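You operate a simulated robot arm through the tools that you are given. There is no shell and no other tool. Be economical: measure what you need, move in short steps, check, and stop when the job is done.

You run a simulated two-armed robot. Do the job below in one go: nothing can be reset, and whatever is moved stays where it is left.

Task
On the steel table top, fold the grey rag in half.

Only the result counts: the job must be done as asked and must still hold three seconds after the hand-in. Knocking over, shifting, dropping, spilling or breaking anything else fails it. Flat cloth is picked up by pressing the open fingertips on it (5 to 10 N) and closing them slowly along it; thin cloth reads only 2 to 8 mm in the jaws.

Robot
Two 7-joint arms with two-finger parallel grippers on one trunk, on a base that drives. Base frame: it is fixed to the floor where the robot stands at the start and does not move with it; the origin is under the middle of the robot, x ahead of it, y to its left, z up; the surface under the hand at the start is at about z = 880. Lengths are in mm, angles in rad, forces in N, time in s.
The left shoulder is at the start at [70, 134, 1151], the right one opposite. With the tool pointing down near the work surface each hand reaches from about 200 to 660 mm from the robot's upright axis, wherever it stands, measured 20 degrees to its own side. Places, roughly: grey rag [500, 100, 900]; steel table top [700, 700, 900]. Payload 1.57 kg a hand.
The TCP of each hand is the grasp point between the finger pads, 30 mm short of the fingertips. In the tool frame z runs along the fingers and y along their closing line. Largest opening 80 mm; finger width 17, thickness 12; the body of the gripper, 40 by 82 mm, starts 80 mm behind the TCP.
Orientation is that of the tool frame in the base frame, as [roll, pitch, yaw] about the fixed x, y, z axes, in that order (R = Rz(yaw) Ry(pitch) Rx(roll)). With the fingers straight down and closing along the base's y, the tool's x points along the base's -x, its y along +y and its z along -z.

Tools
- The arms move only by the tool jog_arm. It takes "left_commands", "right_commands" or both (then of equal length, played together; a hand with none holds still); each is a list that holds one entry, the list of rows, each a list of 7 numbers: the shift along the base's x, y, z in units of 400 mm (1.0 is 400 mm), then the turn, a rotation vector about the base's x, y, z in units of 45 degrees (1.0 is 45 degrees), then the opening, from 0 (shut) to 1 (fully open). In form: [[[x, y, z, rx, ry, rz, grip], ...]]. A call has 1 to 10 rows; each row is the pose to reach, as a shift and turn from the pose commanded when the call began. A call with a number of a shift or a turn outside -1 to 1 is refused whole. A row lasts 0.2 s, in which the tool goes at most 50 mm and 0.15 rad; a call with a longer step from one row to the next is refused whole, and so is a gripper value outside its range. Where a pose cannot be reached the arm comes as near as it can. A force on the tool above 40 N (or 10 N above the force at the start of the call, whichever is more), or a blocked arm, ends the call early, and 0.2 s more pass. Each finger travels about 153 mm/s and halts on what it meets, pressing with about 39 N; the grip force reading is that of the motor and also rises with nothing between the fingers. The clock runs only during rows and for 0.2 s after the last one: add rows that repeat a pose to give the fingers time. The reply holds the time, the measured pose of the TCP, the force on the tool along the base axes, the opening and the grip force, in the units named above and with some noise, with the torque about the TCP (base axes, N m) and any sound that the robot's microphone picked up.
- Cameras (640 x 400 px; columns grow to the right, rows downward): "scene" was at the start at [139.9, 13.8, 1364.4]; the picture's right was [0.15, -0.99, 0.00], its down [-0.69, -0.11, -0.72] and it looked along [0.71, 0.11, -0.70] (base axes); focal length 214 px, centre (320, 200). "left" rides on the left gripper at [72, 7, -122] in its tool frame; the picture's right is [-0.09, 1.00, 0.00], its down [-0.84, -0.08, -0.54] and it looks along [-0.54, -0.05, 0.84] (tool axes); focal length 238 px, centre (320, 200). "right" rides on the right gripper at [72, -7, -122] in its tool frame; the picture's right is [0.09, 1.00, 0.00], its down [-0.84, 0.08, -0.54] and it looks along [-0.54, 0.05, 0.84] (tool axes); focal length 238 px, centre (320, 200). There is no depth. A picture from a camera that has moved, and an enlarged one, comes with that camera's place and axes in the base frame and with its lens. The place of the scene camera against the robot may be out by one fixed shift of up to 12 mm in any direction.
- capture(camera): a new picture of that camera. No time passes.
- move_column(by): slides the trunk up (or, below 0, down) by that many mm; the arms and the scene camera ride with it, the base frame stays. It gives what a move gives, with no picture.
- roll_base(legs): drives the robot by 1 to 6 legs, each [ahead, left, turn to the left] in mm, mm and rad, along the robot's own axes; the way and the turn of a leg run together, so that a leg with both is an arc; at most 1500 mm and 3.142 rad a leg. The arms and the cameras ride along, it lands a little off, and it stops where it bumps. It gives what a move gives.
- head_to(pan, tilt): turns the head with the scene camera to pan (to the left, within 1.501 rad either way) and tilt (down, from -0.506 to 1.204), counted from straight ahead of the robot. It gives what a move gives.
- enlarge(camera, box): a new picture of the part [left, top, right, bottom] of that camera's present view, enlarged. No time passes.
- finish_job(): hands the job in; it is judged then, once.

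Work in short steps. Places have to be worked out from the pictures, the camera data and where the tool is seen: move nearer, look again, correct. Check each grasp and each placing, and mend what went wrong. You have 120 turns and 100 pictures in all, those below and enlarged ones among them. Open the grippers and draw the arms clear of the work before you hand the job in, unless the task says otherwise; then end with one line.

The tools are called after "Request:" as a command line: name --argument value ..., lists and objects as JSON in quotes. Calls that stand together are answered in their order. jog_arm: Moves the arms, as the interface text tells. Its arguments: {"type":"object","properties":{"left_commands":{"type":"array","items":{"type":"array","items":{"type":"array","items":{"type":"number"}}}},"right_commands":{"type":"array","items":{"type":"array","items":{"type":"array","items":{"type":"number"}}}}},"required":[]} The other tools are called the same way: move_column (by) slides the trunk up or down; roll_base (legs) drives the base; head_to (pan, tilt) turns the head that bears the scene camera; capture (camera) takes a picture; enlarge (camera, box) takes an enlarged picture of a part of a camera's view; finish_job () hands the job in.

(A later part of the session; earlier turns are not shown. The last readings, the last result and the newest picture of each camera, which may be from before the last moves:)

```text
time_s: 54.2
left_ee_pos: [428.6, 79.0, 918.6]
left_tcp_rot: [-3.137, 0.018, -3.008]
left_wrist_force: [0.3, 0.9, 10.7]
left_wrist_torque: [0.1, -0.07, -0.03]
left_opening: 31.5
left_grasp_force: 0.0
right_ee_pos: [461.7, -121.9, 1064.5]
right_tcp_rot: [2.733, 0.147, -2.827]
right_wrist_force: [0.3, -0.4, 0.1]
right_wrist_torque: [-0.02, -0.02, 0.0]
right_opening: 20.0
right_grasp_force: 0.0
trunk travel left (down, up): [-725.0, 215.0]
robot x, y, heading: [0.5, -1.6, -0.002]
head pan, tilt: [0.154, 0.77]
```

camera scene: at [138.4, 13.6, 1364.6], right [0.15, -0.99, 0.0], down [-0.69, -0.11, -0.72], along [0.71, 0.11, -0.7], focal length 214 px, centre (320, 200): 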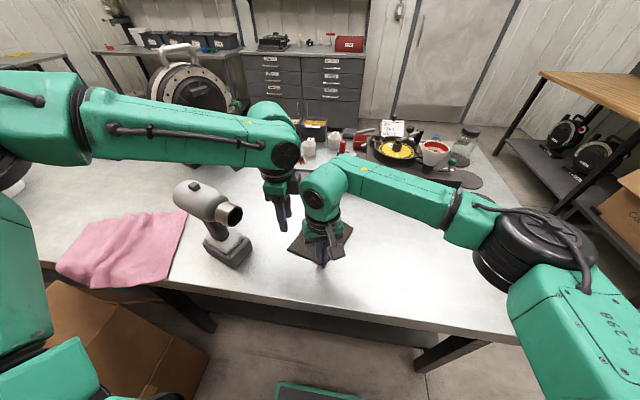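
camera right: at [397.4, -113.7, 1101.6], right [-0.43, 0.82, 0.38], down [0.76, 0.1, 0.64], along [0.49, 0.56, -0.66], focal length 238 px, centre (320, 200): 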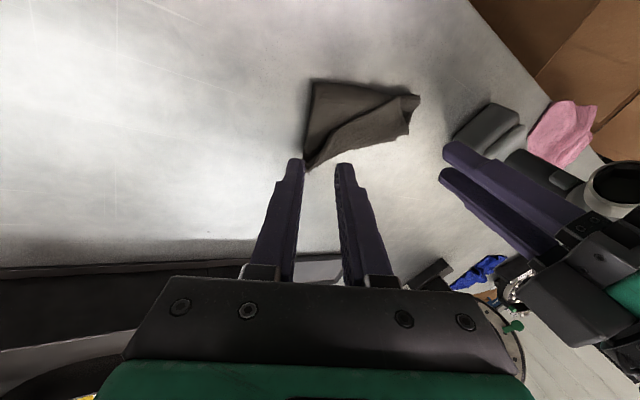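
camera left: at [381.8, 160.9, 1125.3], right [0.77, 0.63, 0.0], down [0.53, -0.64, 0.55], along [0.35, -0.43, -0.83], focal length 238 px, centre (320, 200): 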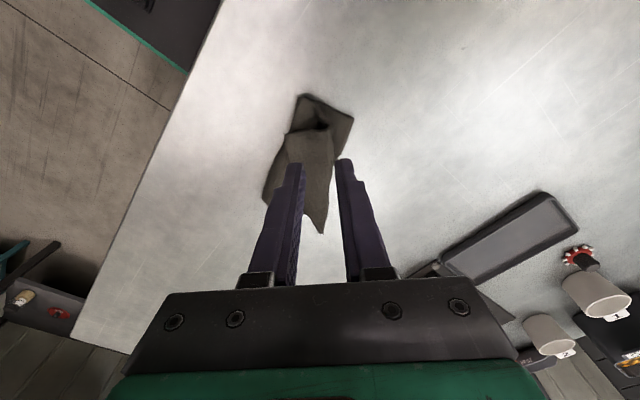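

10.7 N is good; I close slowly.

Request:
jog_arm --left_commands '[[[0, 0, 0, 0, 0, 0, 0.36], [0, 0, 0, 0, 0, 0, 0.32], [0, 0, 0, 0, 0, 0, 0.28], [0, 0, 0, 0, 0, 0, 0.24], [0, 0, 0, 0, 0, 0, 0.2], [0, 0, 0, 0, 0, 0, 0.15], [0, 0, 0, 0, 0, 0, 0.1], [0, 0, 0, 0, 0, 0, 0.05], [0, 0, 0, 0, 0, 0, 0], [0, 0, 0, 0, 0, 0, 0]]]'

Request:
enlarge --camera "left" --box '[240, 80, 420, 220]'

```text
time_s: 56.4
left_ee_pos: [429.2, 78.0, 917.4]
left_tcp_rot: [-3.136, 0.015, -3.008]
left_wrist_force: [-0.2, -1.6, 9.9]
left_wrist_torque: [0.0, -0.07, -0.01]
left_opening: 2.6
left_grasp_force: 24.1
right_ee_pos: [460.6, -124.8, 1063.3]
right_tcp_rot: [2.734, 0.146, -2.826]
right_wrist_force: [0.1, -0.4, 0.1]
right_wrist_torque: [0.03, 0.02, -0.04]
right_opening: 20.0
right_grasp_force: 0.1
trunk travel left (down, up): [-725.0, 215.0]
robot x, y, heading: [1.6, -0.5, -0.002]
head pan, tilt: [0.154, 0.77]
```

```text
2.86 times, centred on (330, 150) of left
camera zoom: at [354.5, 76.3, 1039.0], right [-0.04, 1.0, 0.0], down [0.83, 0.04, 0.56], along [0.56, 0.02, -0.83], focal length 681 px, centre (291, 343)
```

zoom: 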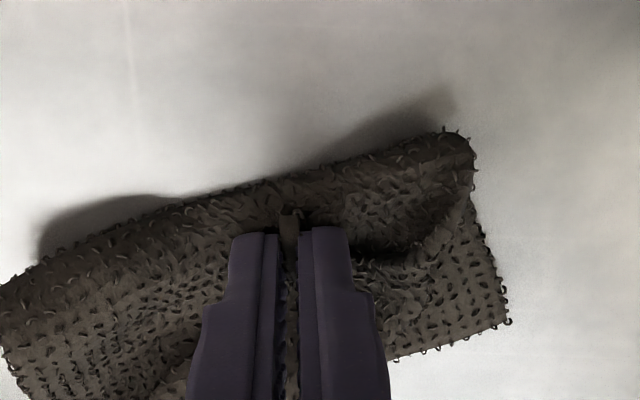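

Something is held, reading 2.6 mm. I lift 30 mm and see whether it is the flap alone.

Request:
jog_arm --left_commands '[[[0, 0, 0.02, 0, 0, 0, 0], [0, 0, 0.04, 0, 0, 0, 0], [0, 0, 0.06, 0, 0, 0, 0], [0, 0, 0.075, 0, 0, 0, 0]]]'

Request:
capture --camera "left"

Request:
enlarge --camera "right" --box '[320, 40, 480, 180]'

Request:
enlarge --camera "scene" --box '[270, 180, 370, 260]'

```text
time_s: 57.4
left_ee_pos: [428.3, 77.1, 946.5]
left_tcp_rot: [-3.136, 0.014, -3.007]
left_wrist_force: [0.5, 0.7, -0.2]
left_wrist_torque: [0.02, 0.01, -0.01]
left_opening: 2.7
left_grasp_force: 23.9
right_ee_pos: [463.3, -122.7, 1063.1]
right_tcp_rot: [2.734, 0.146, -2.824]
right_wrist_force: [1.6, 1.1, -0.5]
right_wrist_torque: [-0.01, 0.03, -0.02]
right_opening: 20.0
right_grasp_force: 0.1
trunk travel left (down, up): [-725.0, 215.0]
robot x, y, heading: [-0.0, 0.2, -0.004]
head pan, tilt: [0.154, 0.77]
```

```text
36 pictures are left
camera left: at [355.2, 76.7, 1068.8], right [-0.04, 1.0, 0.0], down [0.83, 0.04, 0.55], along [0.55, 0.02, -0.83], focal length 238 px, centre (320, 200)
```

left: 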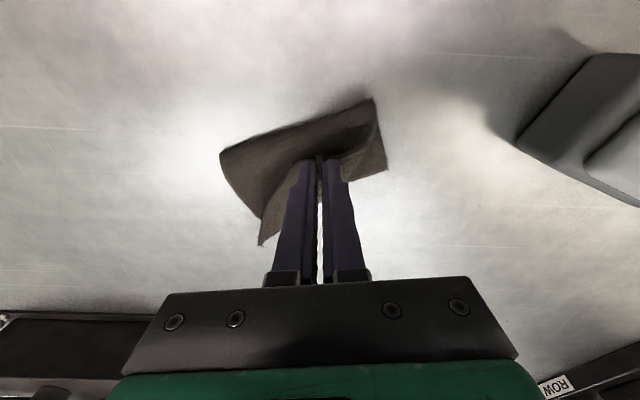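

```text
2.86 times, centred on (400, 110) of right
camera zoom: at [398.0, -200.9, 1160.8], right [-0.42, 0.82, 0.38], down [0.76, 0.1, 0.64], along [0.49, 0.56, -0.67], focal length 681 px, centre (91, 457)
```

zoom: 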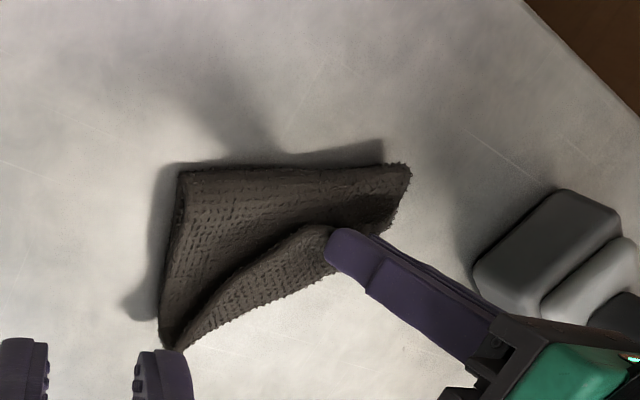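

```text
5.00 times, centred on (320, 220) of scene
camera zoom: at [139.9, 13.8, 1364.4], right [0.15, -0.99, 0.0], down [-0.69, -0.11, -0.72], along [0.71, 0.11, -0.7], focal length 1072 px, centre (320, 100)
```

zoom: 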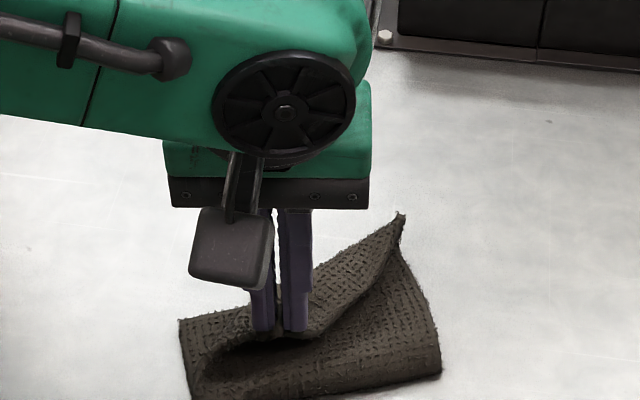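

The D corner is held alone and lifted. I carry it outward past A at low height, then lower it near (450,124), just short of the overshoot, to lay it out over A.

Request:
jog_arm --left_commands '[[[0.01, 0.02, 0.02, 0, 0, 0, 0], [0.03, 0.06, 0.03, 0, 0, 0, 0], [0.05, 0.1, 0.03, 0, 0, 0, 0], [0.07, 0.135, 0.02, 0, 0, 0, 0], [0.075, 0.14, -0.01, 0, 0, 0, 0], [0.075, 0.14, -0.03, 0, 0, 0, 0], [0.065, 0.125, -0.05, 0, 0, 0, 0], [0.055, 0.115, -0.055, 0, 0, 0, 0], [0.055, 0.115, -0.055, 0, 0, 0, 0]]]'

Request:
capture --camera "left"

Request:
enlarge --camera "right" --box '[320, 40, 480, 180]'

```text
time_s: 59.4
left_ee_pos: [451.9, 126.4, 925.5]
left_tcp_rot: [-3.137, 0.015, -3.008]
left_wrist_force: [-0.6, -0.6, 1.0]
left_wrist_torque: [0.02, -0.02, -0.01]
left_opening: 2.7
left_grasp_force: 23.5
right_ee_pos: [463.6, -122.2, 1061.8]
right_tcp_rot: [2.734, 0.146, -2.825]
right_wrist_force: [-0.3, 0.7, -0.2]
right_wrist_torque: [-0.01, -0.01, 0.0]
right_opening: 20.1
right_grasp_force: 0.1
trunk travel left (down, up): [-725.0, 215.0]
robot x, y, heading: [-0.7, 2.2, 0.005]
head pan, tilt: [0.154, 0.77]
```

```text
33 pictures are left
camera left: at [377.8, 122.7, 1046.3], right [-0.04, 1.0, 0.0], down [0.83, 0.04, 0.55], along [0.55, 0.02, -0.83], focal length 238 px, centre (320, 200)
```

left: 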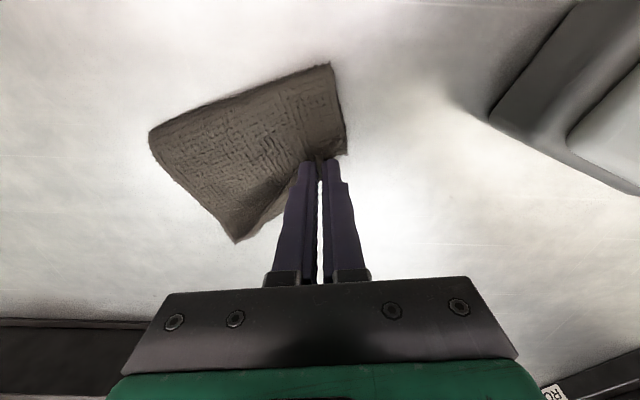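

```text
2.86 times, centred on (400, 110) of right
camera zoom: at [398.0, -200.8, 1160.8], right [-0.42, 0.82, 0.38], down [0.76, 0.1, 0.64], along [0.49, 0.56, -0.67], focal length 681 px, centre (91, 457)
```

zoom: 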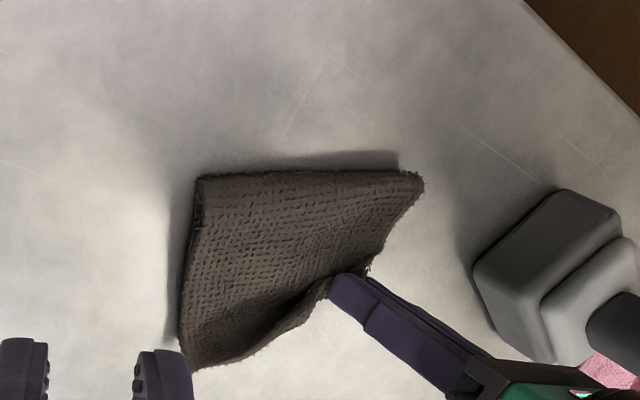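

The rag now looks neatly folded with D over A. I lower 3 mm, open a little, and lift straight up.

Request:
jog_arm --left_commands '[[[0, 0, -0.008, 0, 0, 0, 0], [0, 0, -0.01, 0, 0, 0, 0], [0, 0, -0.01, 0, 0, 0, 0.08], [0, 0, -0.01, 0, 0, 0, 0.16], [0, 0, -0.01, 0, 0, 0, 0.2], [0, 0, 0.03, 0, 0, 0, 0.2], [0, 0, 0.12, 0, 0, 0, 0.2], [0, 0.02, 0.24, 0, 0, 0, 0.2], [0, 0.05, 0.36, 0, 0, 0, 0.2], [0, 0.1, 0.46, 0, 0, 0, 0.2]]]'

Request:
enlarge --camera "scene" --box '[270, 190, 370, 270]'

Request:
enlarge --camera "right" --box '[320, 40, 480, 180]'

Request:
enlarge --camera "left" --box '[160, 20, 400, 220]'

```text
time_s: 61.6
left_ee_pos: [450.2, 165.1, 1109.9]
left_tcp_rot: [-3.136, 0.014, -3.008]
left_wrist_force: [0.1, -0.8, 0.1]
left_wrist_torque: [-0.03, 0.01, -0.04]
left_opening: 16.2
left_grasp_force: 0.0
right_ee_pos: [461.8, -122.7, 1063.1]
right_tcp_rot: [2.734, 0.145, -2.825]
right_wrist_force: [0.6, -0.1, -0.4]
right_wrist_torque: [-0.02, -0.01, 0.02]
right_opening: 19.9
right_grasp_force: 0.1
trunk travel left (down, up): [-725.0, 215.0]
robot x, y, heading: [1.3, 2.4, 0.005]
head pan, tilt: [0.154, 0.77]
```

```text
5.00 times, centred on (320, 230) of scene
camera zoom: at [139.0, 14.4, 1364.5], right [0.15, -0.99, 0.0], down [-0.69, -0.11, -0.72], along [0.71, 0.11, -0.7], focal length 1072 px, centre (320, 50)
```

zoom: 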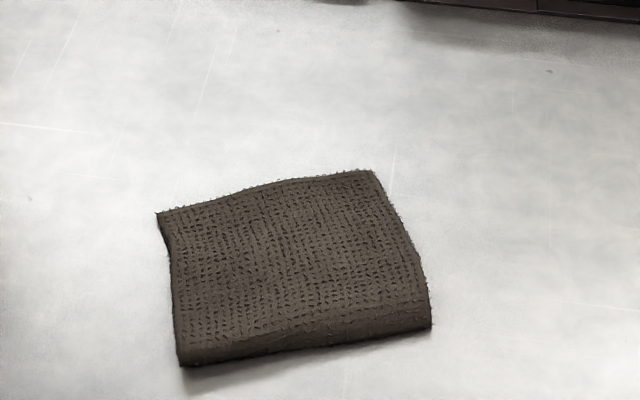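

```text
2.86 times, centred on (400, 110) of right
camera zoom: at [397.2, -200.4, 1161.2], right [-0.42, 0.82, 0.38], down [0.76, 0.1, 0.64], along [0.49, 0.56, -0.67], focal length 681 px, centre (91, 457)
```

zoom: 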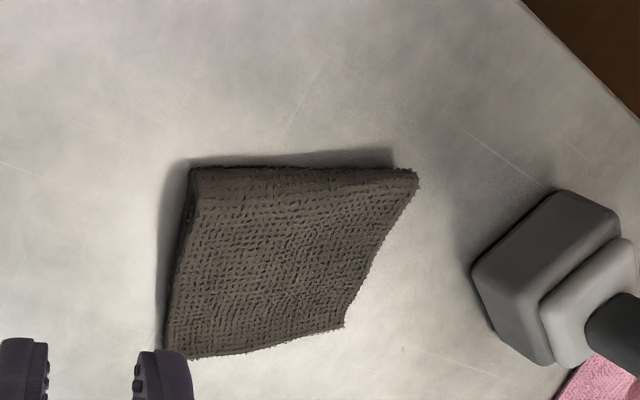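

```text
2.00 times, centred on (280, 120) of left
camera zoom: at [376.3, 163.3, 1231.8], right [-0.04, 1.0, 0.0], down [0.83, 0.04, 0.55], along [0.55, 0.02, -0.83], focal length 477 px, centre (400, 360)
```

zoom: 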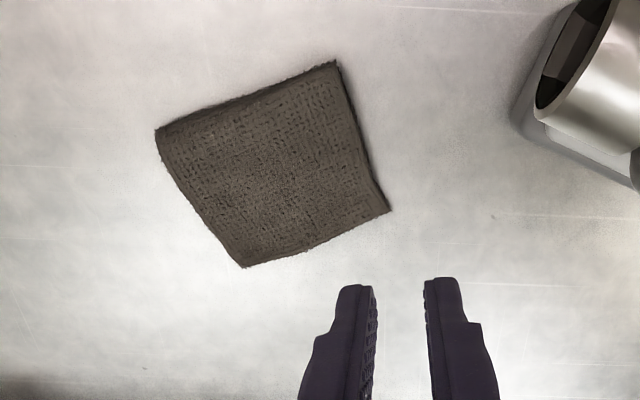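

The rag sprang flat and looks neatly folded. I zoom in on the side edges to see how far the top edge overshoots the bottom one.

Request:
enlarge --camera "scene" --box '[296, 222, 320, 266]'

Request:
enlarge --camera "right" --box '[370, 80, 450, 170]'

Request:
enlarge --camera "left" --box '[225, 30, 365, 160]'

```text
9.09 times, centred on (308, 244) of scene
camera zoom: at [139.0, 14.4, 1364.5], right [0.15, -0.99, 0.0], down [-0.69, -0.11, -0.72], along [0.71, 0.11, -0.7], focal length 1950 px, centre (429, -200)
```

zoom: 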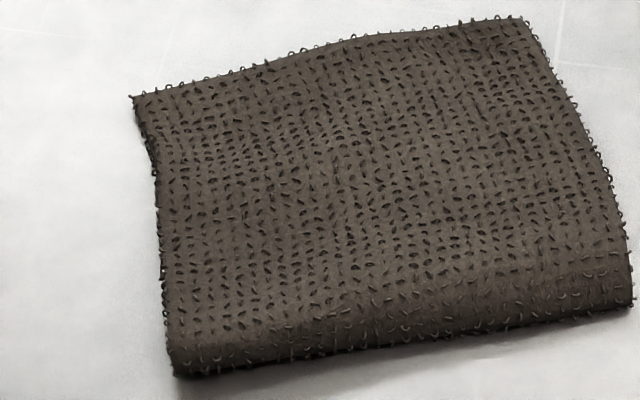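

```text
4.44 times, centred on (410, 125) of right
camera zoom: at [397.2, -200.4, 1161.2], right [-0.42, 0.82, 0.38], down [0.76, 0.1, 0.64], along [0.49, 0.56, -0.67], focal length 1059 px, centre (-80, 533)
```

zoom: 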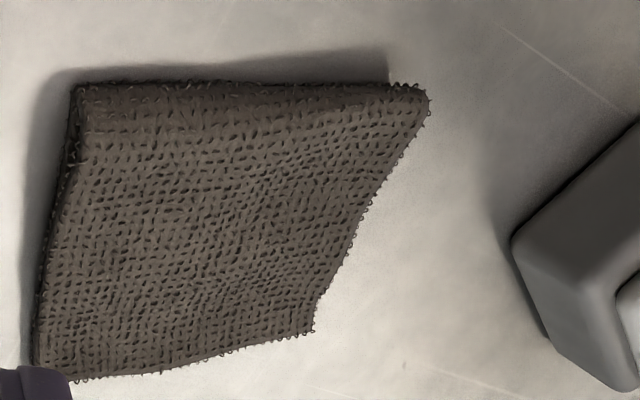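

```text
3.08 times, centred on (295, 95) of left
camera zoom: at [376.3, 163.3, 1231.8], right [-0.04, 1.0, 0.0], down [0.83, 0.04, 0.55], along [0.55, 0.02, -0.83], focal length 733 px, centre (397, 523)
```

zoom: 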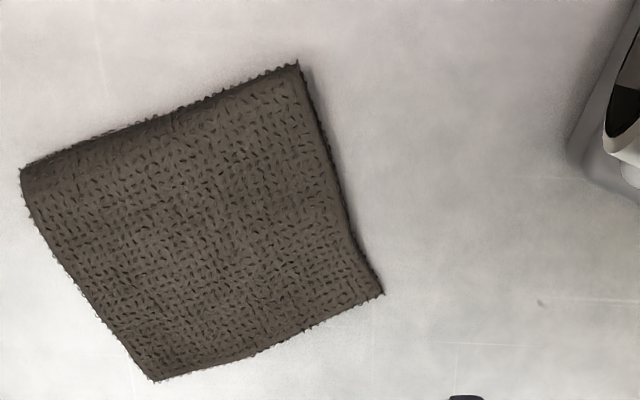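

Distances give a top layer about 98 mm and a bottom about 52 mm, so CD overshoots AB by up to 45 mm. I'll correct it with the left hand: pinch the middle of CD, lift slightly, and draw it back. First I position above about (483,95), closing along the edge.

Request:
jog_arm --left_commands '[[[0.03, -0.06, 0, 0, 0, 0.12, 0.3], [0.06, -0.12, -0.05, 0, 0, 0.24, 0.4], [0.083, -0.17, -0.14, 0, 0, 0.356, 0.5], [0.083, -0.175, -0.24, 0, 0, 0.356, 0.5], [0.083, -0.175, -0.34, 0, 0, 0.356, 0.5], [0.083, -0.175, -0.42, 0, 0, 0.356, 0.5], [0.083, -0.175, -0.42, 0, 0, 0.356, 0.5]]]'

Request:
capture --camera "left"

```text
time_s: 63.2
left_ee_pos: [477.1, 103.6, 942.5]
left_tcp_rot: [-3.134, 0.016, -2.727]
left_wrist_force: [0.4, -0.1, 0.2]
left_wrist_torque: [0.01, 0.02, 0.02]
left_opening: 40.0
left_grasp_force: 0.1
left hand out of reach, approached as far as the arm can: row 5, 6, 7
right_ee_pos: [461.9, -122.6, 1063.0]
right_tcp_rot: [2.733, 0.145, -2.825]
right_wrist_force: [-0.7, 0.3, 0.6]
right_wrist_torque: [-0.01, 0.04, 0.0]
right_opening: 19.9
right_grasp_force: 0.0
trunk travel left (down, up): [-725.0, 215.0]
robot x, y, heading: [-0.6, 1.6, 0.001]
head pan, tilt: [0.154, 0.77]
```

```text
25 pictures are left
camera left: at [406.1, 80.4, 1064.7], right [-0.32, 0.95, -0.01], down [0.79, 0.27, 0.56], along [0.53, 0.17, -0.83], focal length 238 px, centre (320, 200)
```

left: 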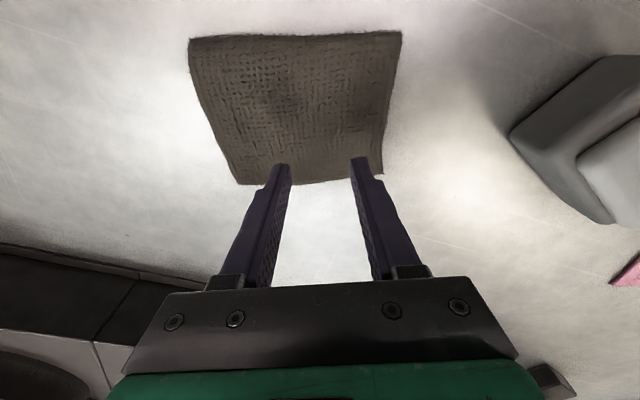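

The left hand is at its reach limit at (477,103), but that's only about 27 mm inside the CD edge and on the single overhanging layer, so it will do. I move slightly back to (469,100) and go down to contact.

Request:
jog_arm --left_commands '[[[-0.02, -0.008, 0, 0, 0, 0, 0.5], [-0.02, -0.008, -0.03, 0, 0, 0, 0.5], [-0.02, -0.008, -0.055, 0, 0, 0, 0.5], [-0.02, -0.008, -0.065, 0, 0, 0, 0.5], [-0.02, -0.008, -0.065, 0, 0, 0, 0.5]]]'

```text
time_s: 64.4
left_ee_pos: [466.5, 104.0, 919.3]
left_tcp_rot: [-3.136, 0.017, -2.728]
left_wrist_force: [-1.0, -1.2, -0.1]
left_wrist_torque: [-0.02, 0.02, 0.02]
left_opening: 40.1
left_grasp_force: 0.0
left hand out of reach, approached as far as the arm can: row 3, 4, 5
right_ee_pos: [462.8, -121.5, 1062.9]
right_tcp_rot: [2.734, 0.144, -2.826]
right_wrist_force: [-0.3, 0.4, 0.0]
right_wrist_torque: [0.01, -0.01, 0.0]
right_opening: 20.0
right_grasp_force: 0.0
trunk travel left (down, up): [-725.0, 215.0]
robot x, y, heading: [-1.0, -1.6, -0.001]
head pan, tilt: [0.154, 0.77]
```

The limit tightens lower down and is likely a wrist joint limit at this yaw. I raise a little, turn the yaw back by about 24° to 0, and retry.

Request:
jog_arm --left_commands '[[[0, 0, 0.03, 0, 0, -0.15, 0.5], [0, 0, 0.03, 0, 0, -0.33, 0.5], [0, 0, 0.03, 0, 0, -0.52, 0.5], [0.005, -0.01, 0.015, 0, 0, -0.52, 0.5], [0.005, -0.01, 0.0, 0, 0, -0.52, 0.5], [0.005, -0.01, -0.008, 0, 0, -0.52, 0.5], [0.005, -0.01, -0.008, 0, 0, -0.52, 0.5]]]'

```text
time_s: 66.0
left_ee_pos: [466.9, 102.5, 918.2]
left_tcp_rot: [-3.133, 0.017, -3.137]
left_wrist_force: [0.8, 0.1, 1.1]
left_wrist_torque: [-0.07, 0.01, 0.02]
left_opening: 40.2
left_grasp_force: 0.0
left hand out of reach, approached as far as the arm can: row 5, 6, 7
right_ee_pos: [462.8, -122.7, 1063.8]
right_tcp_rot: [2.732, 0.145, -2.826]
right_wrist_force: [0.2, 0.0, -0.9]
right_wrist_torque: [0.01, -0.05, 0.02]
right_opening: 20.3
right_grasp_force: 0.0
trunk travel left (down, up): [-725.0, 215.0]
robot x, y, heading: [5.3, -1.3, -0.002]
head pan, tilt: [0.154, 0.77]
```

It is still limited, but (463,103) is only about 40 mm inside CD and should still be on the overhang. I ease back 4 mm and descend the last bit.

Request:
jog_arm --left_commands '[[[-0.012, 0.002, 0, 0, 0, 0, 0.5], [-0.012, 0.002, -0.005, 0, 0, 0, 0.5], [-0.012, 0.002, -0.009, 0, 0, 0, 0.5], [-0.012, 0.002, -0.009, 0, 0, 0, 0.5]]]'

Request:
capture --camera "left"

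```text
time_s: 67.0
left_ee_pos: [460.2, 101.9, 915.0]
left_tcp_rot: [-3.135, 0.018, -3.136]
left_wrist_force: [1.6, 1.6, 8.7]
left_wrist_torque: [-0.12, 0.01, 0.02]
left_opening: 39.9
left_grasp_force: 0.1
right_ee_pos: [462.3, -123.4, 1064.3]
right_tcp_rot: [2.733, 0.144, -2.825]
right_wrist_force: [0.3, -0.4, -0.1]
right_wrist_torque: [0.0, 0.02, 0.01]
right_opening: 20.0
right_grasp_force: 0.2
trunk travel left (down, up): [-725.0, 215.0]
robot x, y, heading: [-1.5, 3.6, 0.001]
head pan, tilt: [0.154, 0.77]
```

```text
24 pictures are left
camera left: at [386.5, 109.8, 1036.0], right [0.09, 1.0, 0.0], down [0.83, -0.07, 0.56], along [0.55, -0.05, -0.83], focal length 238 px, centre (320, 200)
```

left: 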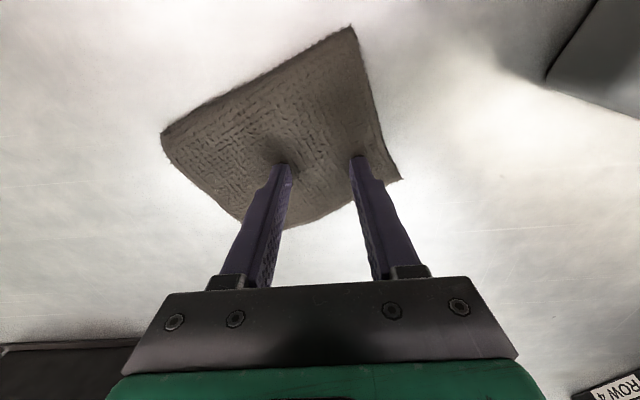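

8.7 N contact with both fingers on the cloth. I close slowly.

Request:
jog_arm --left_commands '[[[0, 0, 0, 0, 0, 0, 0.45], [0, 0, 0, 0, 0, 0, 0.4], [0, 0, 0, 0, 0, 0, 0.35], [0, 0, 0, 0, 0, 0, 0.3], [0, 0, 0, 0, 0, 0, 0.25], [0, 0, 0, 0, 0, 0, 0.2], [0, 0, 0, 0, 0, 0, 0.15], [0, 0, 0, 0, 0, 0, 0.1], [0, 0, 0, 0, 0, 0, 0.05], [0, 0, 0, 0, 0, 0, 0]]]'

Request:
capture --camera "left"

```text
time_s: 69.2
left_ee_pos: [459.6, 100.4, 914.2]
left_tcp_rot: [-3.136, 0.016, -3.137]
left_wrist_force: [0.1, -0.8, 10.1]
left_wrist_torque: [-0.12, 0.04, 0.05]
left_opening: 4.7
left_grasp_force: 24.7
right_ee_pos: [461.7, -122.3, 1063.7]
right_tcp_rot: [2.733, 0.149, -2.826]
right_wrist_force: [-0.4, -1.2, 0.3]
right_wrist_torque: [0.01, 0.0, 0.02]
right_opening: 19.7
right_grasp_force: 0.0
trunk travel left (down, up): [-725.0, 215.0]
robot x, y, heading: [-1.2, -4.1, 0.003]
head pan, tilt: [0.154, 0.77]
```

```text
23 pictures are left
camera left: at [385.8, 109.1, 1036.0], right [0.09, 1.0, 0.0], down [0.83, -0.07, 0.56], along [0.55, -0.05, -0.83], focal length 238 px, centre (320, 200)
```

left: 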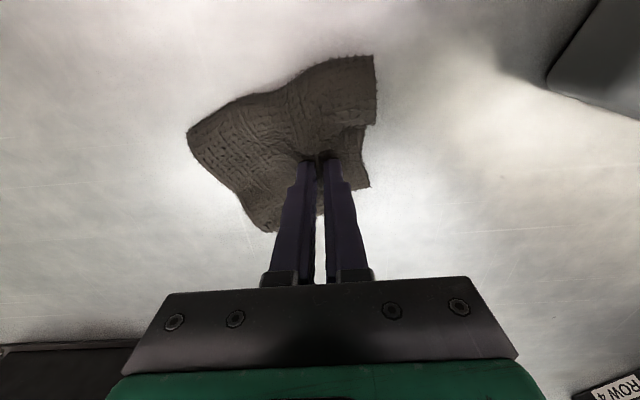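

A pinch of 4.7 mm is held. I lift 20 mm and check that it is only the top layer.

Request:
jog_arm --left_commands '[[[0, 0, 0.025, 0, 0, 0, 0], [0, 0, 0.05, 0, 0, 0, 0], [0, 0, 0.05, 0, 0, 0, 0]]]'

Request:
enlarge --camera "right" --box '[320, 40, 480, 180]'

Request:
enlarge --camera "left" --box '[160, 20, 420, 240]'

```text
time_s: 70.0
left_ee_pos: [461.3, 102.3, 935.0]
left_tcp_rot: [-3.136, 0.014, -3.136]
left_wrist_force: [-0.4, -0.2, 0.2]
left_wrist_torque: [-0.02, 0.0, 0.01]
left_opening: 4.9
left_grasp_force: 25.0
right_ee_pos: [462.4, -123.1, 1064.3]
right_tcp_rot: [2.734, 0.145, -2.825]
right_wrist_force: [0.8, 0.7, -0.3]
right_wrist_torque: [-0.01, 0.02, 0.0]
right_opening: 20.0
right_grasp_force: 0.1
trunk travel left (down, up): [-725.0, 215.0]
robot x, y, heading: [-0.6, -0.8, 0.004]
head pan, tilt: [0.154, 0.77]
```

```text
2.86 times, centred on (400, 110) of right
camera zoom: at [398.2, -200.8, 1160.7], right [-0.42, 0.82, 0.38], down [0.76, 0.1, 0.64], along [0.49, 0.56, -0.67], focal length 681 px, centre (91, 457)
```

zoom: 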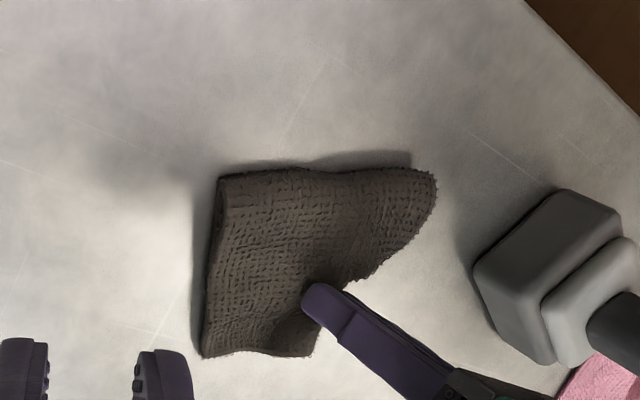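

```text
1.82 times, centred on (290, 130) of left
camera zoom: at [387.3, 110.2, 1055.0], right [0.09, 1.0, 0.0], down [0.83, -0.07, 0.55], along [0.55, -0.05, -0.83], focal length 433 px, centre (374, 327)
```

zoom: 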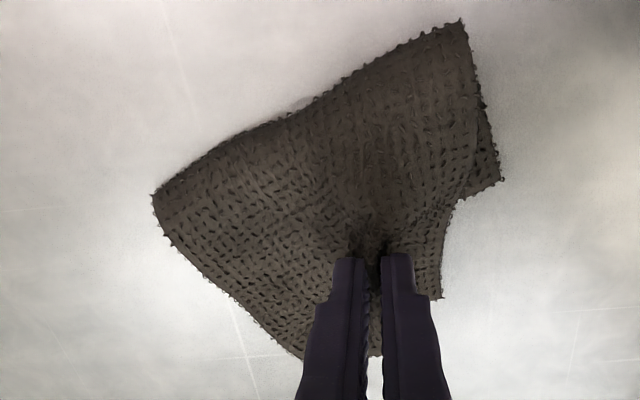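

Only the top layer is held; the bottom corner A (438,155) is visible, 55 mm from the fold. I draw the top layer back by 55 mm to roll the fold backward, then ease forward 12 mm and lower.

Request:
jog_arm --left_commands '[[[-0.03, -0.01, 0.02, 0, 0, 0, 0], [-0.06, -0.02, 0.03, 0, 0, 0, 0], [-0.09, -0.03, 0.03, 0, 0, 0, 0], [-0.115, -0.04, 0.02, 0, 0, 0, 0], [-0.13, -0.045, 0.0, 0, 0, 0, 0], [-0.13, -0.045, -0.02, 0, 0, 0, 0], [-0.115, -0.04, -0.025, 0, 0, 0, 0], [-0.1, -0.035, -0.028, 0, 0, 0, 0], [-0.1, -0.035, -0.028, 0, 0, 0, 0]]]'

Request:
enlarge --camera "right" --box '[320, 40, 480, 180]'

Request:
enlarge --camera "left" --box '[160, 20, 420, 240]'

```text
time_s: 72.0
left_ee_pos: [421.0, 88.4, 923.1]
left_tcp_rot: [-3.135, 0.015, -3.136]
left_wrist_force: [0.3, -0.5, 1.2]
left_wrist_torque: [0.01, 0.01, 0.03]
left_opening: 4.6
left_grasp_force: 25.5
right_ee_pos: [463.5, -123.4, 1062.8]
right_tcp_rot: [2.733, 0.145, -2.826]
right_wrist_force: [1.3, 1.0, -0.7]
right_wrist_torque: [0.02, -0.02, -0.01]
right_opening: 20.1
right_grasp_force: 0.0
trunk travel left (down, up): [-725.0, 215.0]
robot x, y, heading: [0.3, -2.4, -0.001]
head pan, tilt: [0.154, 0.77]
```

```text
2.86 times, centred on (400, 110) of right
camera zoom: at [397.7, -201.0, 1160.9], right [-0.42, 0.82, 0.38], down [0.76, 0.1, 0.64], along [0.49, 0.56, -0.67], focal length 681 px, centre (91, 457)
```

zoom: 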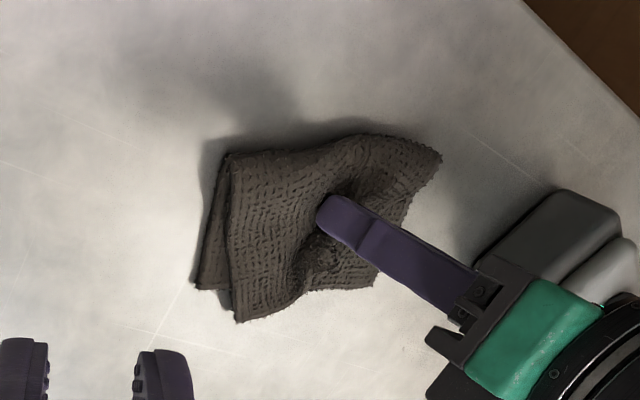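

```text
1.82 times, centred on (290, 130) of left
camera zoom: at [346.9, 96.4, 1044.0], right [0.09, 1.0, 0.0], down [0.83, -0.07, 0.55], along [0.55, -0.05, -0.83], focal length 433 px, centre (374, 327)
```

zoom: 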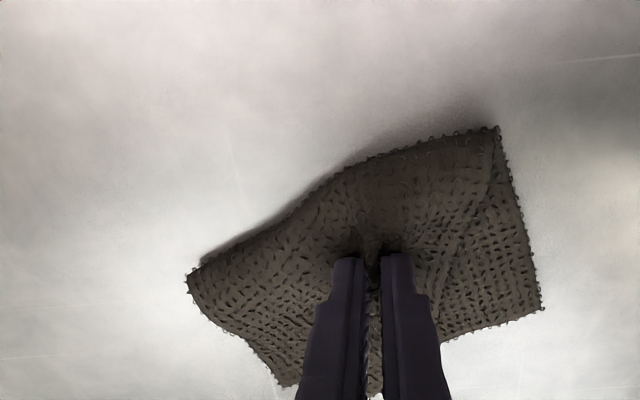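

The fold is now about 71–79 mm from AB on both sides, so it is half. I release gently and lift straight up.

Request:
jog_arm --left_commands '[[[0, 0, -0.005, 0, 0, 0, 0], [0, 0, -0.005, 0, 0, 0, 0.06], [0, 0, -0.005, 0, 0, 0, 0.12], [0, 0, -0.005, 0, 0, 0, 0.2], [0, 0, -0.005, 0, 0, 0, 0.3], [0, 0, 0.03, 0, 0, 0, 0.3], [0, 0, 0.12, 0, 0, 0, 0.3], [0, 0.02, 0.24, 0, 0, 0, 0.3], [0, 0.05, 0.36, 0, 0, 0, 0.3], [0.03, 0.1, 0.46, 0, 0, 0, 0.3]]]'

Request:
enlarge --camera "scene" --box '[270, 190, 370, 270]'

Request:
enlarge --camera "right" --box '[320, 40, 480, 180]'

Request:
enlarge --camera "left" --box '[160, 20, 400, 220]'

```text
time_s: 74.2
left_ee_pos: [431.7, 128.5, 1106.5]
left_tcp_rot: [-3.137, 0.014, -3.138]
left_wrist_force: [-0.3, 0.0, 0.1]
left_wrist_torque: [-0.01, -0.05, 0.0]
left_opening: 23.9
left_grasp_force: 0.1
right_ee_pos: [463.1, -122.0, 1062.6]
right_tcp_rot: [2.734, 0.145, -2.824]
right_wrist_force: [0.2, 0.3, -0.3]
right_wrist_torque: [0.0, 0.02, -0.02]
right_opening: 20.0
right_grasp_force: 0.2
trunk travel left (down, up): [-725.0, 215.0]
robot x, y, heading: [-2.5, -0.3, -0.003]
head pan, tilt: [0.154, 0.77]
```

```text
5.00 times, centred on (320, 230) of scene
camera zoom: at [139.9, 14.3, 1364.4], right [0.15, -0.99, 0.0], down [-0.69, -0.11, -0.72], along [0.71, 0.11, -0.7], focal length 1072 px, centre (320, 50)
```

zoom: 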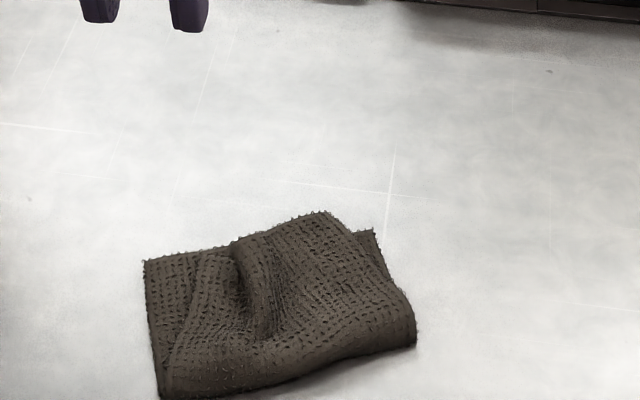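

```text
2.86 times, centred on (400, 110) of right
camera zoom: at [397.9, -200.5, 1160.9], right [-0.42, 0.82, 0.38], down [0.76, 0.1, 0.64], along [0.49, 0.56, -0.67], focal length 681 px, centre (91, 457)
```

zoom: 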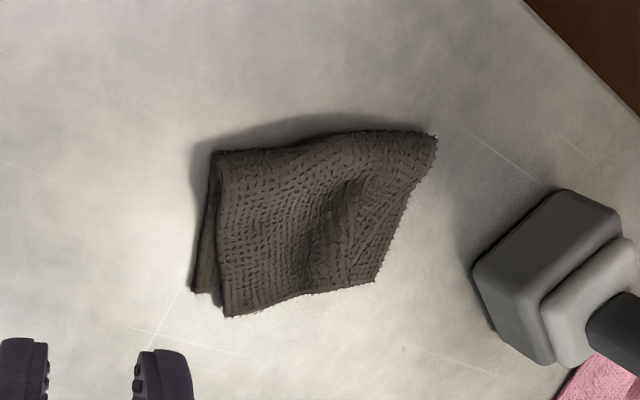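

```text
2.00 times, centred on (280, 120) of left
camera zoom: at [358.0, 136.8, 1228.4], right [0.09, 1.0, 0.0], down [0.83, -0.07, 0.55], along [0.55, -0.05, -0.83], focal length 477 px, centre (400, 360)
```

zoom: 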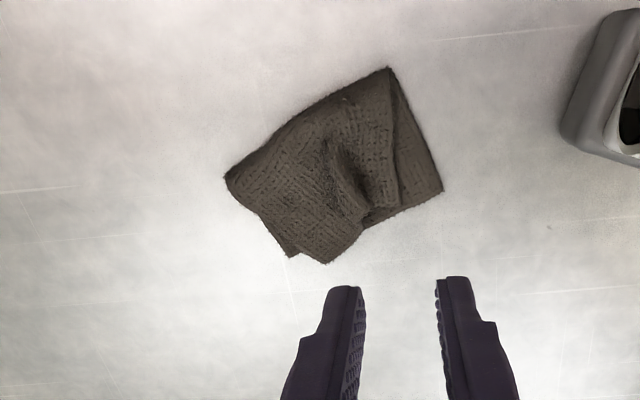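

The halves match in length, but the top layer is bunched by a central pleat whose valley is around (430–450,92–105). I'll put closed fingertips into the valley and open them along the edge direction to spread it.

Request:
jog_arm --left_commands '[[[0.01, -0.04, -0.08, 0, 0, 0.15, 0.1], [0.02, -0.078, -0.18, 0, 0, 0.3, 0], [0.02, -0.078, -0.28, 0, 0, 0.444, 0], [0.02, -0.078, -0.36, 0, 0, 0.444, 0], [0.02, -0.078, -0.42, 0, 0, 0.444, 0], [0.02, -0.078, -0.42, 0, 0, 0.444, 0]]]'

Request:
enlarge --camera "left" --box '[180, 20, 440, 240]'

```text
time_s: 75.6
left_ee_pos: [440.3, 97.1, 938.1]
left_tcp_rot: [-3.138, 0.013, -2.788]
left_wrist_force: [-0.3, 0.0, -0.1]
left_wrist_torque: [-0.04, -0.03, 0.02]
left_opening: 0.1
left_grasp_force: 21.2
right_ee_pos: [462.6, -121.2, 1063.3]
right_tcp_rot: [2.734, 0.144, -2.826]
right_wrist_force: [-0.4, -0.7, 0.5]
right_wrist_torque: [-0.02, 0.0, -0.03]
right_opening: 20.0
right_grasp_force: 0.1
trunk travel left (down, up): [-725.0, 215.0]
robot x, y, heading: [0.6, -1.2, 0.0]
head pan, tilt: [0.154, 0.77]
```

```text
1.82 times, centred on (310, 130) of left
camera zoom: at [368.5, 79.8, 1059.2], right [-0.26, 0.97, 0.0], down [0.8, 0.22, 0.55], along [0.54, 0.14, -0.83], focal length 433 px, centre (338, 327)
```

zoom: 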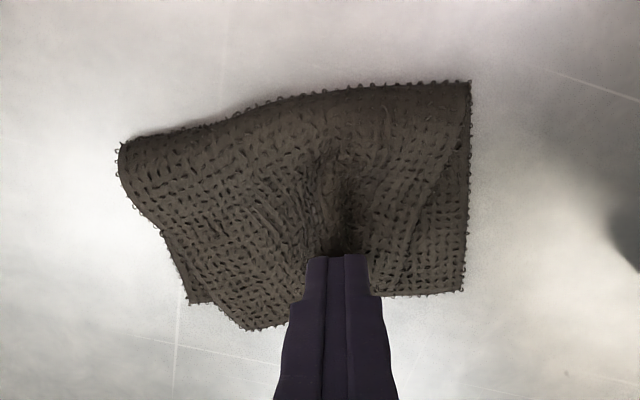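

The valley lies right under the fingertips. I descend into it and check the force.

Request:
jog_arm --left_commands '[[[-0.003, 0.01, -0.02, 0, 0, 0, 0], [-0.003, 0.01, -0.035, 0, 0, 0, 0], [-0.003, 0.01, -0.047, 0, 0, 0, 0], [-0.003, 0.01, -0.047, 0, 0, 0, 0]]]'

```text
time_s: 76.6
left_ee_pos: [439.0, 102.2, 920.8]
left_tcp_rot: [-3.138, 0.015, -2.787]
left_wrist_force: [0.5, 0.2, 2.5]
left_wrist_torque: [-0.01, -0.01, 0.04]
left_opening: 0.0
left_grasp_force: 21.1
right_ee_pos: [462.3, -122.0, 1063.8]
right_tcp_rot: [2.733, 0.146, -2.825]
right_wrist_force: [-0.8, 0.1, 0.3]
right_wrist_torque: [0.02, 0.05, -0.01]
right_opening: 19.9
right_grasp_force: 0.0
trunk travel left (down, up): [-725.0, 215.0]
robot x, y, heading: [1.6, -0.9, 0.0]
head pan, tilt: [0.154, 0.77]
```

Light 2.5 N contact. I open slowly to 80 mm to spread the pleat, then lift.

Request:
jog_arm --left_commands '[[[0, 0, 0, 0, 0, 0, 0.12], [0, 0, 0, 0, 0, 0, 0.25], [0, 0, 0, 0, 0, 0, 0.38], [0, 0, 0, 0, 0, 0, 0.5], [0, 0, 0, 0, 0, 0, 0.65], [0, 0, 0, 0, 0, 0, 0.8], [0, 0, 0, 0, 0, 0, 0.95], [0, 0, 0, 0, 0, 0, 1], [0, 0, 0, 0, 0, 0, 1]]]'

Request:
enlarge --camera "left" --box '[180, 20, 440, 240]'

```text
time_s: 78.6
left_ee_pos: [439.2, 102.8, 918.6]
left_tcp_rot: [-3.136, 0.015, -2.788]
left_wrist_force: [-0.3, 0.2, -0.2]
left_wrist_torque: [0.01, 0.0, 0.0]
left_opening: 80.0
left_grasp_force: 0.0
right_ee_pos: [463.8, -123.0, 1063.2]
right_tcp_rot: [2.734, 0.147, -2.827]
right_wrist_force: [0.1, 0.4, -0.2]
right_wrist_torque: [0.01, -0.02, -0.01]
right_opening: 20.0
right_grasp_force: 0.0
trunk travel left (down, up): [-725.0, 215.0]
robot x, y, heading: [-1.0, -1.2, -0.002]
head pan, tilt: [0.154, 0.77]
```

```text
1.82 times, centred on (310, 130) of left
camera zoom: at [367.8, 83.9, 1041.0], right [-0.26, 0.97, 0.0], down [0.8, 0.22, 0.55], along [0.54, 0.14, -0.83], focal length 433 px, centre (338, 327)
```

zoom: 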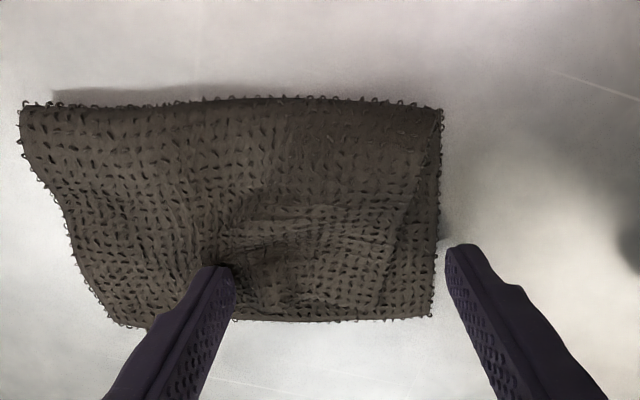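

The pleat opened up well. I lift clear and inspect.

Request:
jog_arm --left_commands '[[[0, 0, 0.03, 0, 0, 0, 1], [0, 0, 0.12, 0, 0, 0, 1], [0, 0, 0.24, 0, 0, 0, 0.8], [0, 0.04, 0.36, 0, 0, 0, 0.6], [0, 0.08, 0.46, 0, 0, 0, 0.5]]]'

Request:
enlarge --camera "scene" --box '[270, 190, 370, 270]'

Request:
enlarge --camera "right" --box '[320, 40, 480, 180]'

Request:
enlarge --camera "left" --box '[200, 20, 400, 180]'

```text
refused: row 4 steps farther than a row can; nothing moved
```

```text
5.00 times, centred on (320, 230) of scene
camera zoom: at [140.0, 13.8, 1364.4], right [0.15, -0.99, 0.0], down [-0.69, -0.11, -0.72], along [0.71, 0.11, -0.7], focal length 1072 px, centre (320, 50)
```

zoom: 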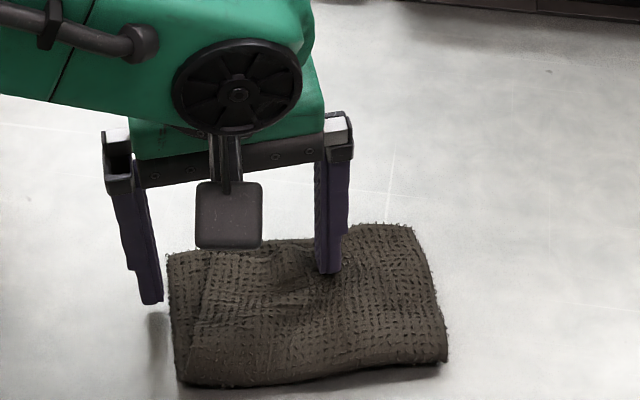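

```text
2.86 times, centred on (400, 110) of right
camera zoom: at [398.0, -200.9, 1160.8], right [-0.42, 0.82, 0.38], down [0.76, 0.1, 0.64], along [0.49, 0.56, -0.67], focal length 681 px, centre (91, 457)
```

zoom: 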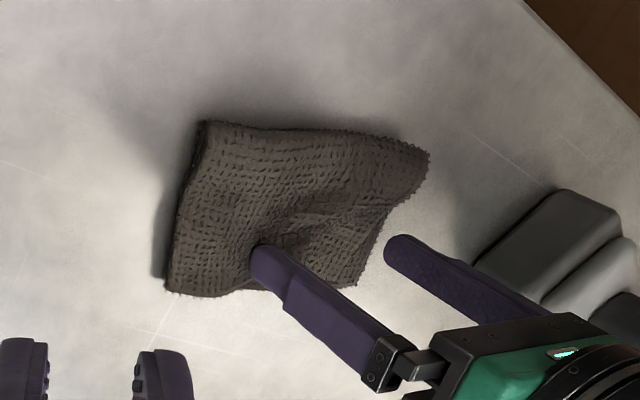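

```text
2.50 times, centred on (300, 100) of left
camera zoom: at [367.8, 83.9, 1041.0], right [-0.26, 0.97, 0.0], down [0.8, 0.22, 0.55], along [0.54, 0.14, -0.83], focal length 596 px, centre (370, 450)
```

zoom: 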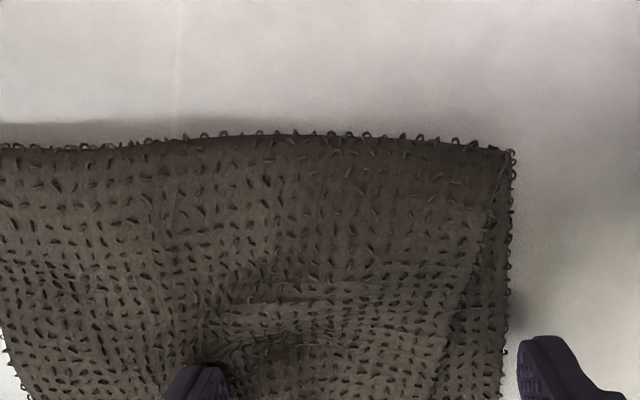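

The lift was refused because one step was too long. I redo it with shorter steps, then look.

Request:
jog_arm --left_commands '[[[0, 0, 0.03, 0, 0, 0, 1], [0, 0, 0.12, 0, 0, 0, 1], [0, 0, 0.23, 0, 0, 0, 0.8], [0, 0.02, 0.33, 0, 0, 0, 0.6], [0, 0.06, 0.43, 0, 0, 0, 0.5]]]'

Request:
enlarge --camera "scene" --box '[270, 190, 370, 270]'

Request:
enlarge --camera "left" --box '[200, 20, 400, 180]'

```text
time_s: 79.8
left_ee_pos: [437.6, 127.1, 1092.0]
left_tcp_rot: [-3.137, 0.016, -2.788]
left_wrist_force: [-0.7, 0.4, -0.2]
left_wrist_torque: [-0.03, 0.01, 0.05]
left_opening: 40.0
left_grasp_force: 0.0
right_ee_pos: [461.4, -122.7, 1063.1]
right_tcp_rot: [2.733, 0.144, -2.826]
right_wrist_force: [-0.3, 0.9, 0.1]
right_wrist_torque: [0.01, -0.02, -0.03]
right_opening: 20.3
right_grasp_force: 0.0
trunk travel left (down, up): [-725.0, 215.0]
robot x, y, heading: [-0.5, -1.1, -0.001]
head pan, tilt: [0.154, 0.77]
```

```text
5.00 times, centred on (320, 230) of scene
camera zoom: at [138.7, 14.3, 1364.5], right [0.15, -0.99, 0.0], down [-0.69, -0.11, -0.72], along [0.71, 0.11, -0.7], focal length 1072 px, centre (320, 50)
```

zoom: 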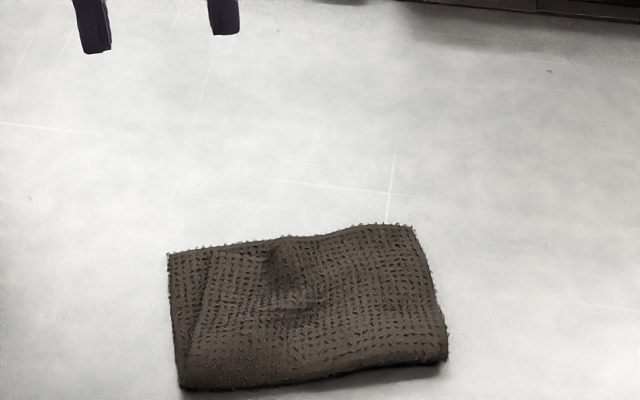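

```text
2.50 times, centred on (300, 100) of left
camera zoom: at [366.2, 108.6, 1213.2], right [-0.26, 0.97, 0.0], down [0.8, 0.22, 0.56], along [0.54, 0.14, -0.83], focal length 596 px, centre (370, 450)
```

zoom: 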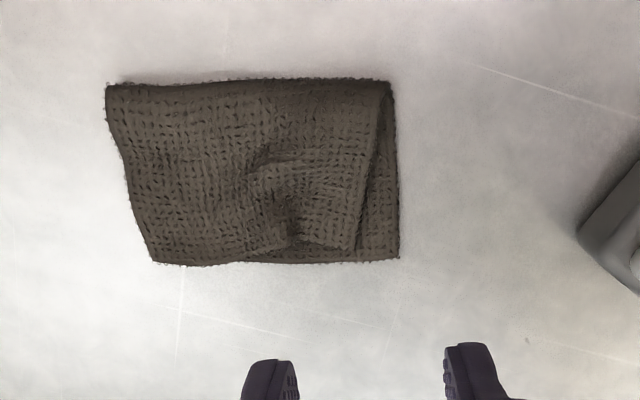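

CD now lies along AB and the C corner matches, but D is still about 25 mm inside A because of the remaining dimple near (447,87). I repeat the spread there, shifting the hand so only the D side is pushed outward.

Request:
jog_arm --left_commands '[[[0.01, -0.05, -0.09, 0, 0, 0, 0.2], [0.023, -0.098, -0.18, 0, 0, 0, 0], [0.023, -0.098, -0.28, 0, 0, 0, 0], [0.023, -0.098, -0.36, 0, 0, 0, 0], [0.023, -0.098, -0.41, 0, 0, 0, 0], [0.023, -0.098, -0.43, 0, 0, 0, 0], [0.023, -0.098, -0.433, 0, 0, 0, 0]]]'

```text
time_s: 81.4
left_ee_pos: [448.5, 87.6, 920.5]
left_tcp_rot: [-3.137, 0.015, -2.787]
left_wrist_force: [-0.8, -0.4, 1.4]
left_wrist_torque: [-0.05, -0.01, -0.02]
left_opening: 0.0
left_grasp_force: 21.4
right_ee_pos: [462.8, -121.6, 1063.5]
right_tcp_rot: [2.733, 0.147, -2.826]
right_wrist_force: [-0.4, 0.4, -1.6]
right_wrist_torque: [0.0, 0.01, -0.03]
right_opening: 19.9
right_grasp_force: 0.1
trunk travel left (down, up): [-725.0, 215.0]
robot x, y, heading: [0.5, 0.1, -0.001]
head pan, tilt: [0.154, 0.77]
```

Light contact. I press 1 mm more, open while moving towards A, then lift clear.

Request:
jog_arm --left_commands '[[[0, 0, -0.004, 0, 0, 0, 0], [-0.005, 0.013, -0.004, 0, 0, 0, 0.14], [-0.01, 0.026, -0.004, 0, 0, 0, 0.28], [-0.015, 0.04, -0.004, 0, 0, 0, 0.42], [-0.02, 0.053, -0.004, 0, 0, 0, 0.56], [-0.025, 0.066, -0.004, 0, 0, 0, 0.7], [-0.025, 0.066, -0.004, 0, 0, 0, 0.7], [-0.025, 0.066, 0.03, 0, 0, 0, 0.7], [-0.025, 0.066, 0.13, 0, 0, 0, 0.7], [-0.025, 0.066, 0.24, 0, 0, 0, 0.7]]]'

Request:
capture --camera "left"

Request:
enlarge --camera "scene" --box '[270, 190, 370, 270]'

```text
time_s: 83.6
left_ee_pos: [437.7, 113.5, 1016.4]
left_tcp_rot: [-3.137, 0.014, -2.789]
left_wrist_force: [-0.2, -0.6, -0.5]
left_wrist_torque: [-0.01, 0.03, 0.0]
left_opening: 56.3
left_grasp_force: 0.0
right_ee_pos: [461.7, -122.6, 1062.8]
right_tcp_rot: [2.733, 0.144, -2.826]
right_wrist_force: [-1.4, -0.3, 0.2]
right_wrist_torque: [0.01, -0.05, -0.01]
right_opening: 19.9
right_grasp_force: 0.0
trunk travel left (down, up): [-725.0, 215.0]
robot x, y, heading: [-0.5, 0.1, 0.002]
head pan, tilt: [0.154, 0.77]
```

```text
8 pictures are left
camera left: at [366.7, 94.2, 1136.1], right [-0.26, 0.97, 0.0], down [0.8, 0.22, 0.55], along [0.54, 0.14, -0.83], focal length 238 px, centre (320, 200)
```

left: 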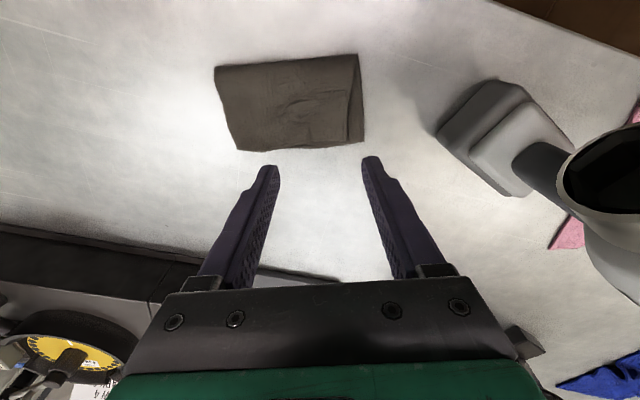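

```text
5.00 times, centred on (320, 230) of scene
camera zoom: at [139.0, 13.5, 1364.4], right [0.15, -0.99, 0.0], down [-0.69, -0.11, -0.72], along [0.71, 0.11, -0.7], focal length 1072 px, centre (320, 50)
```

zoom: 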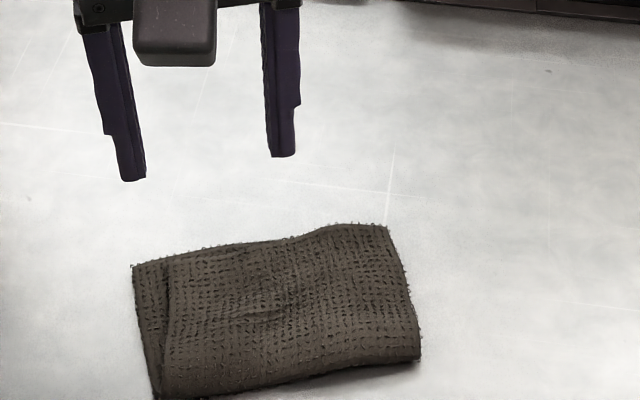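

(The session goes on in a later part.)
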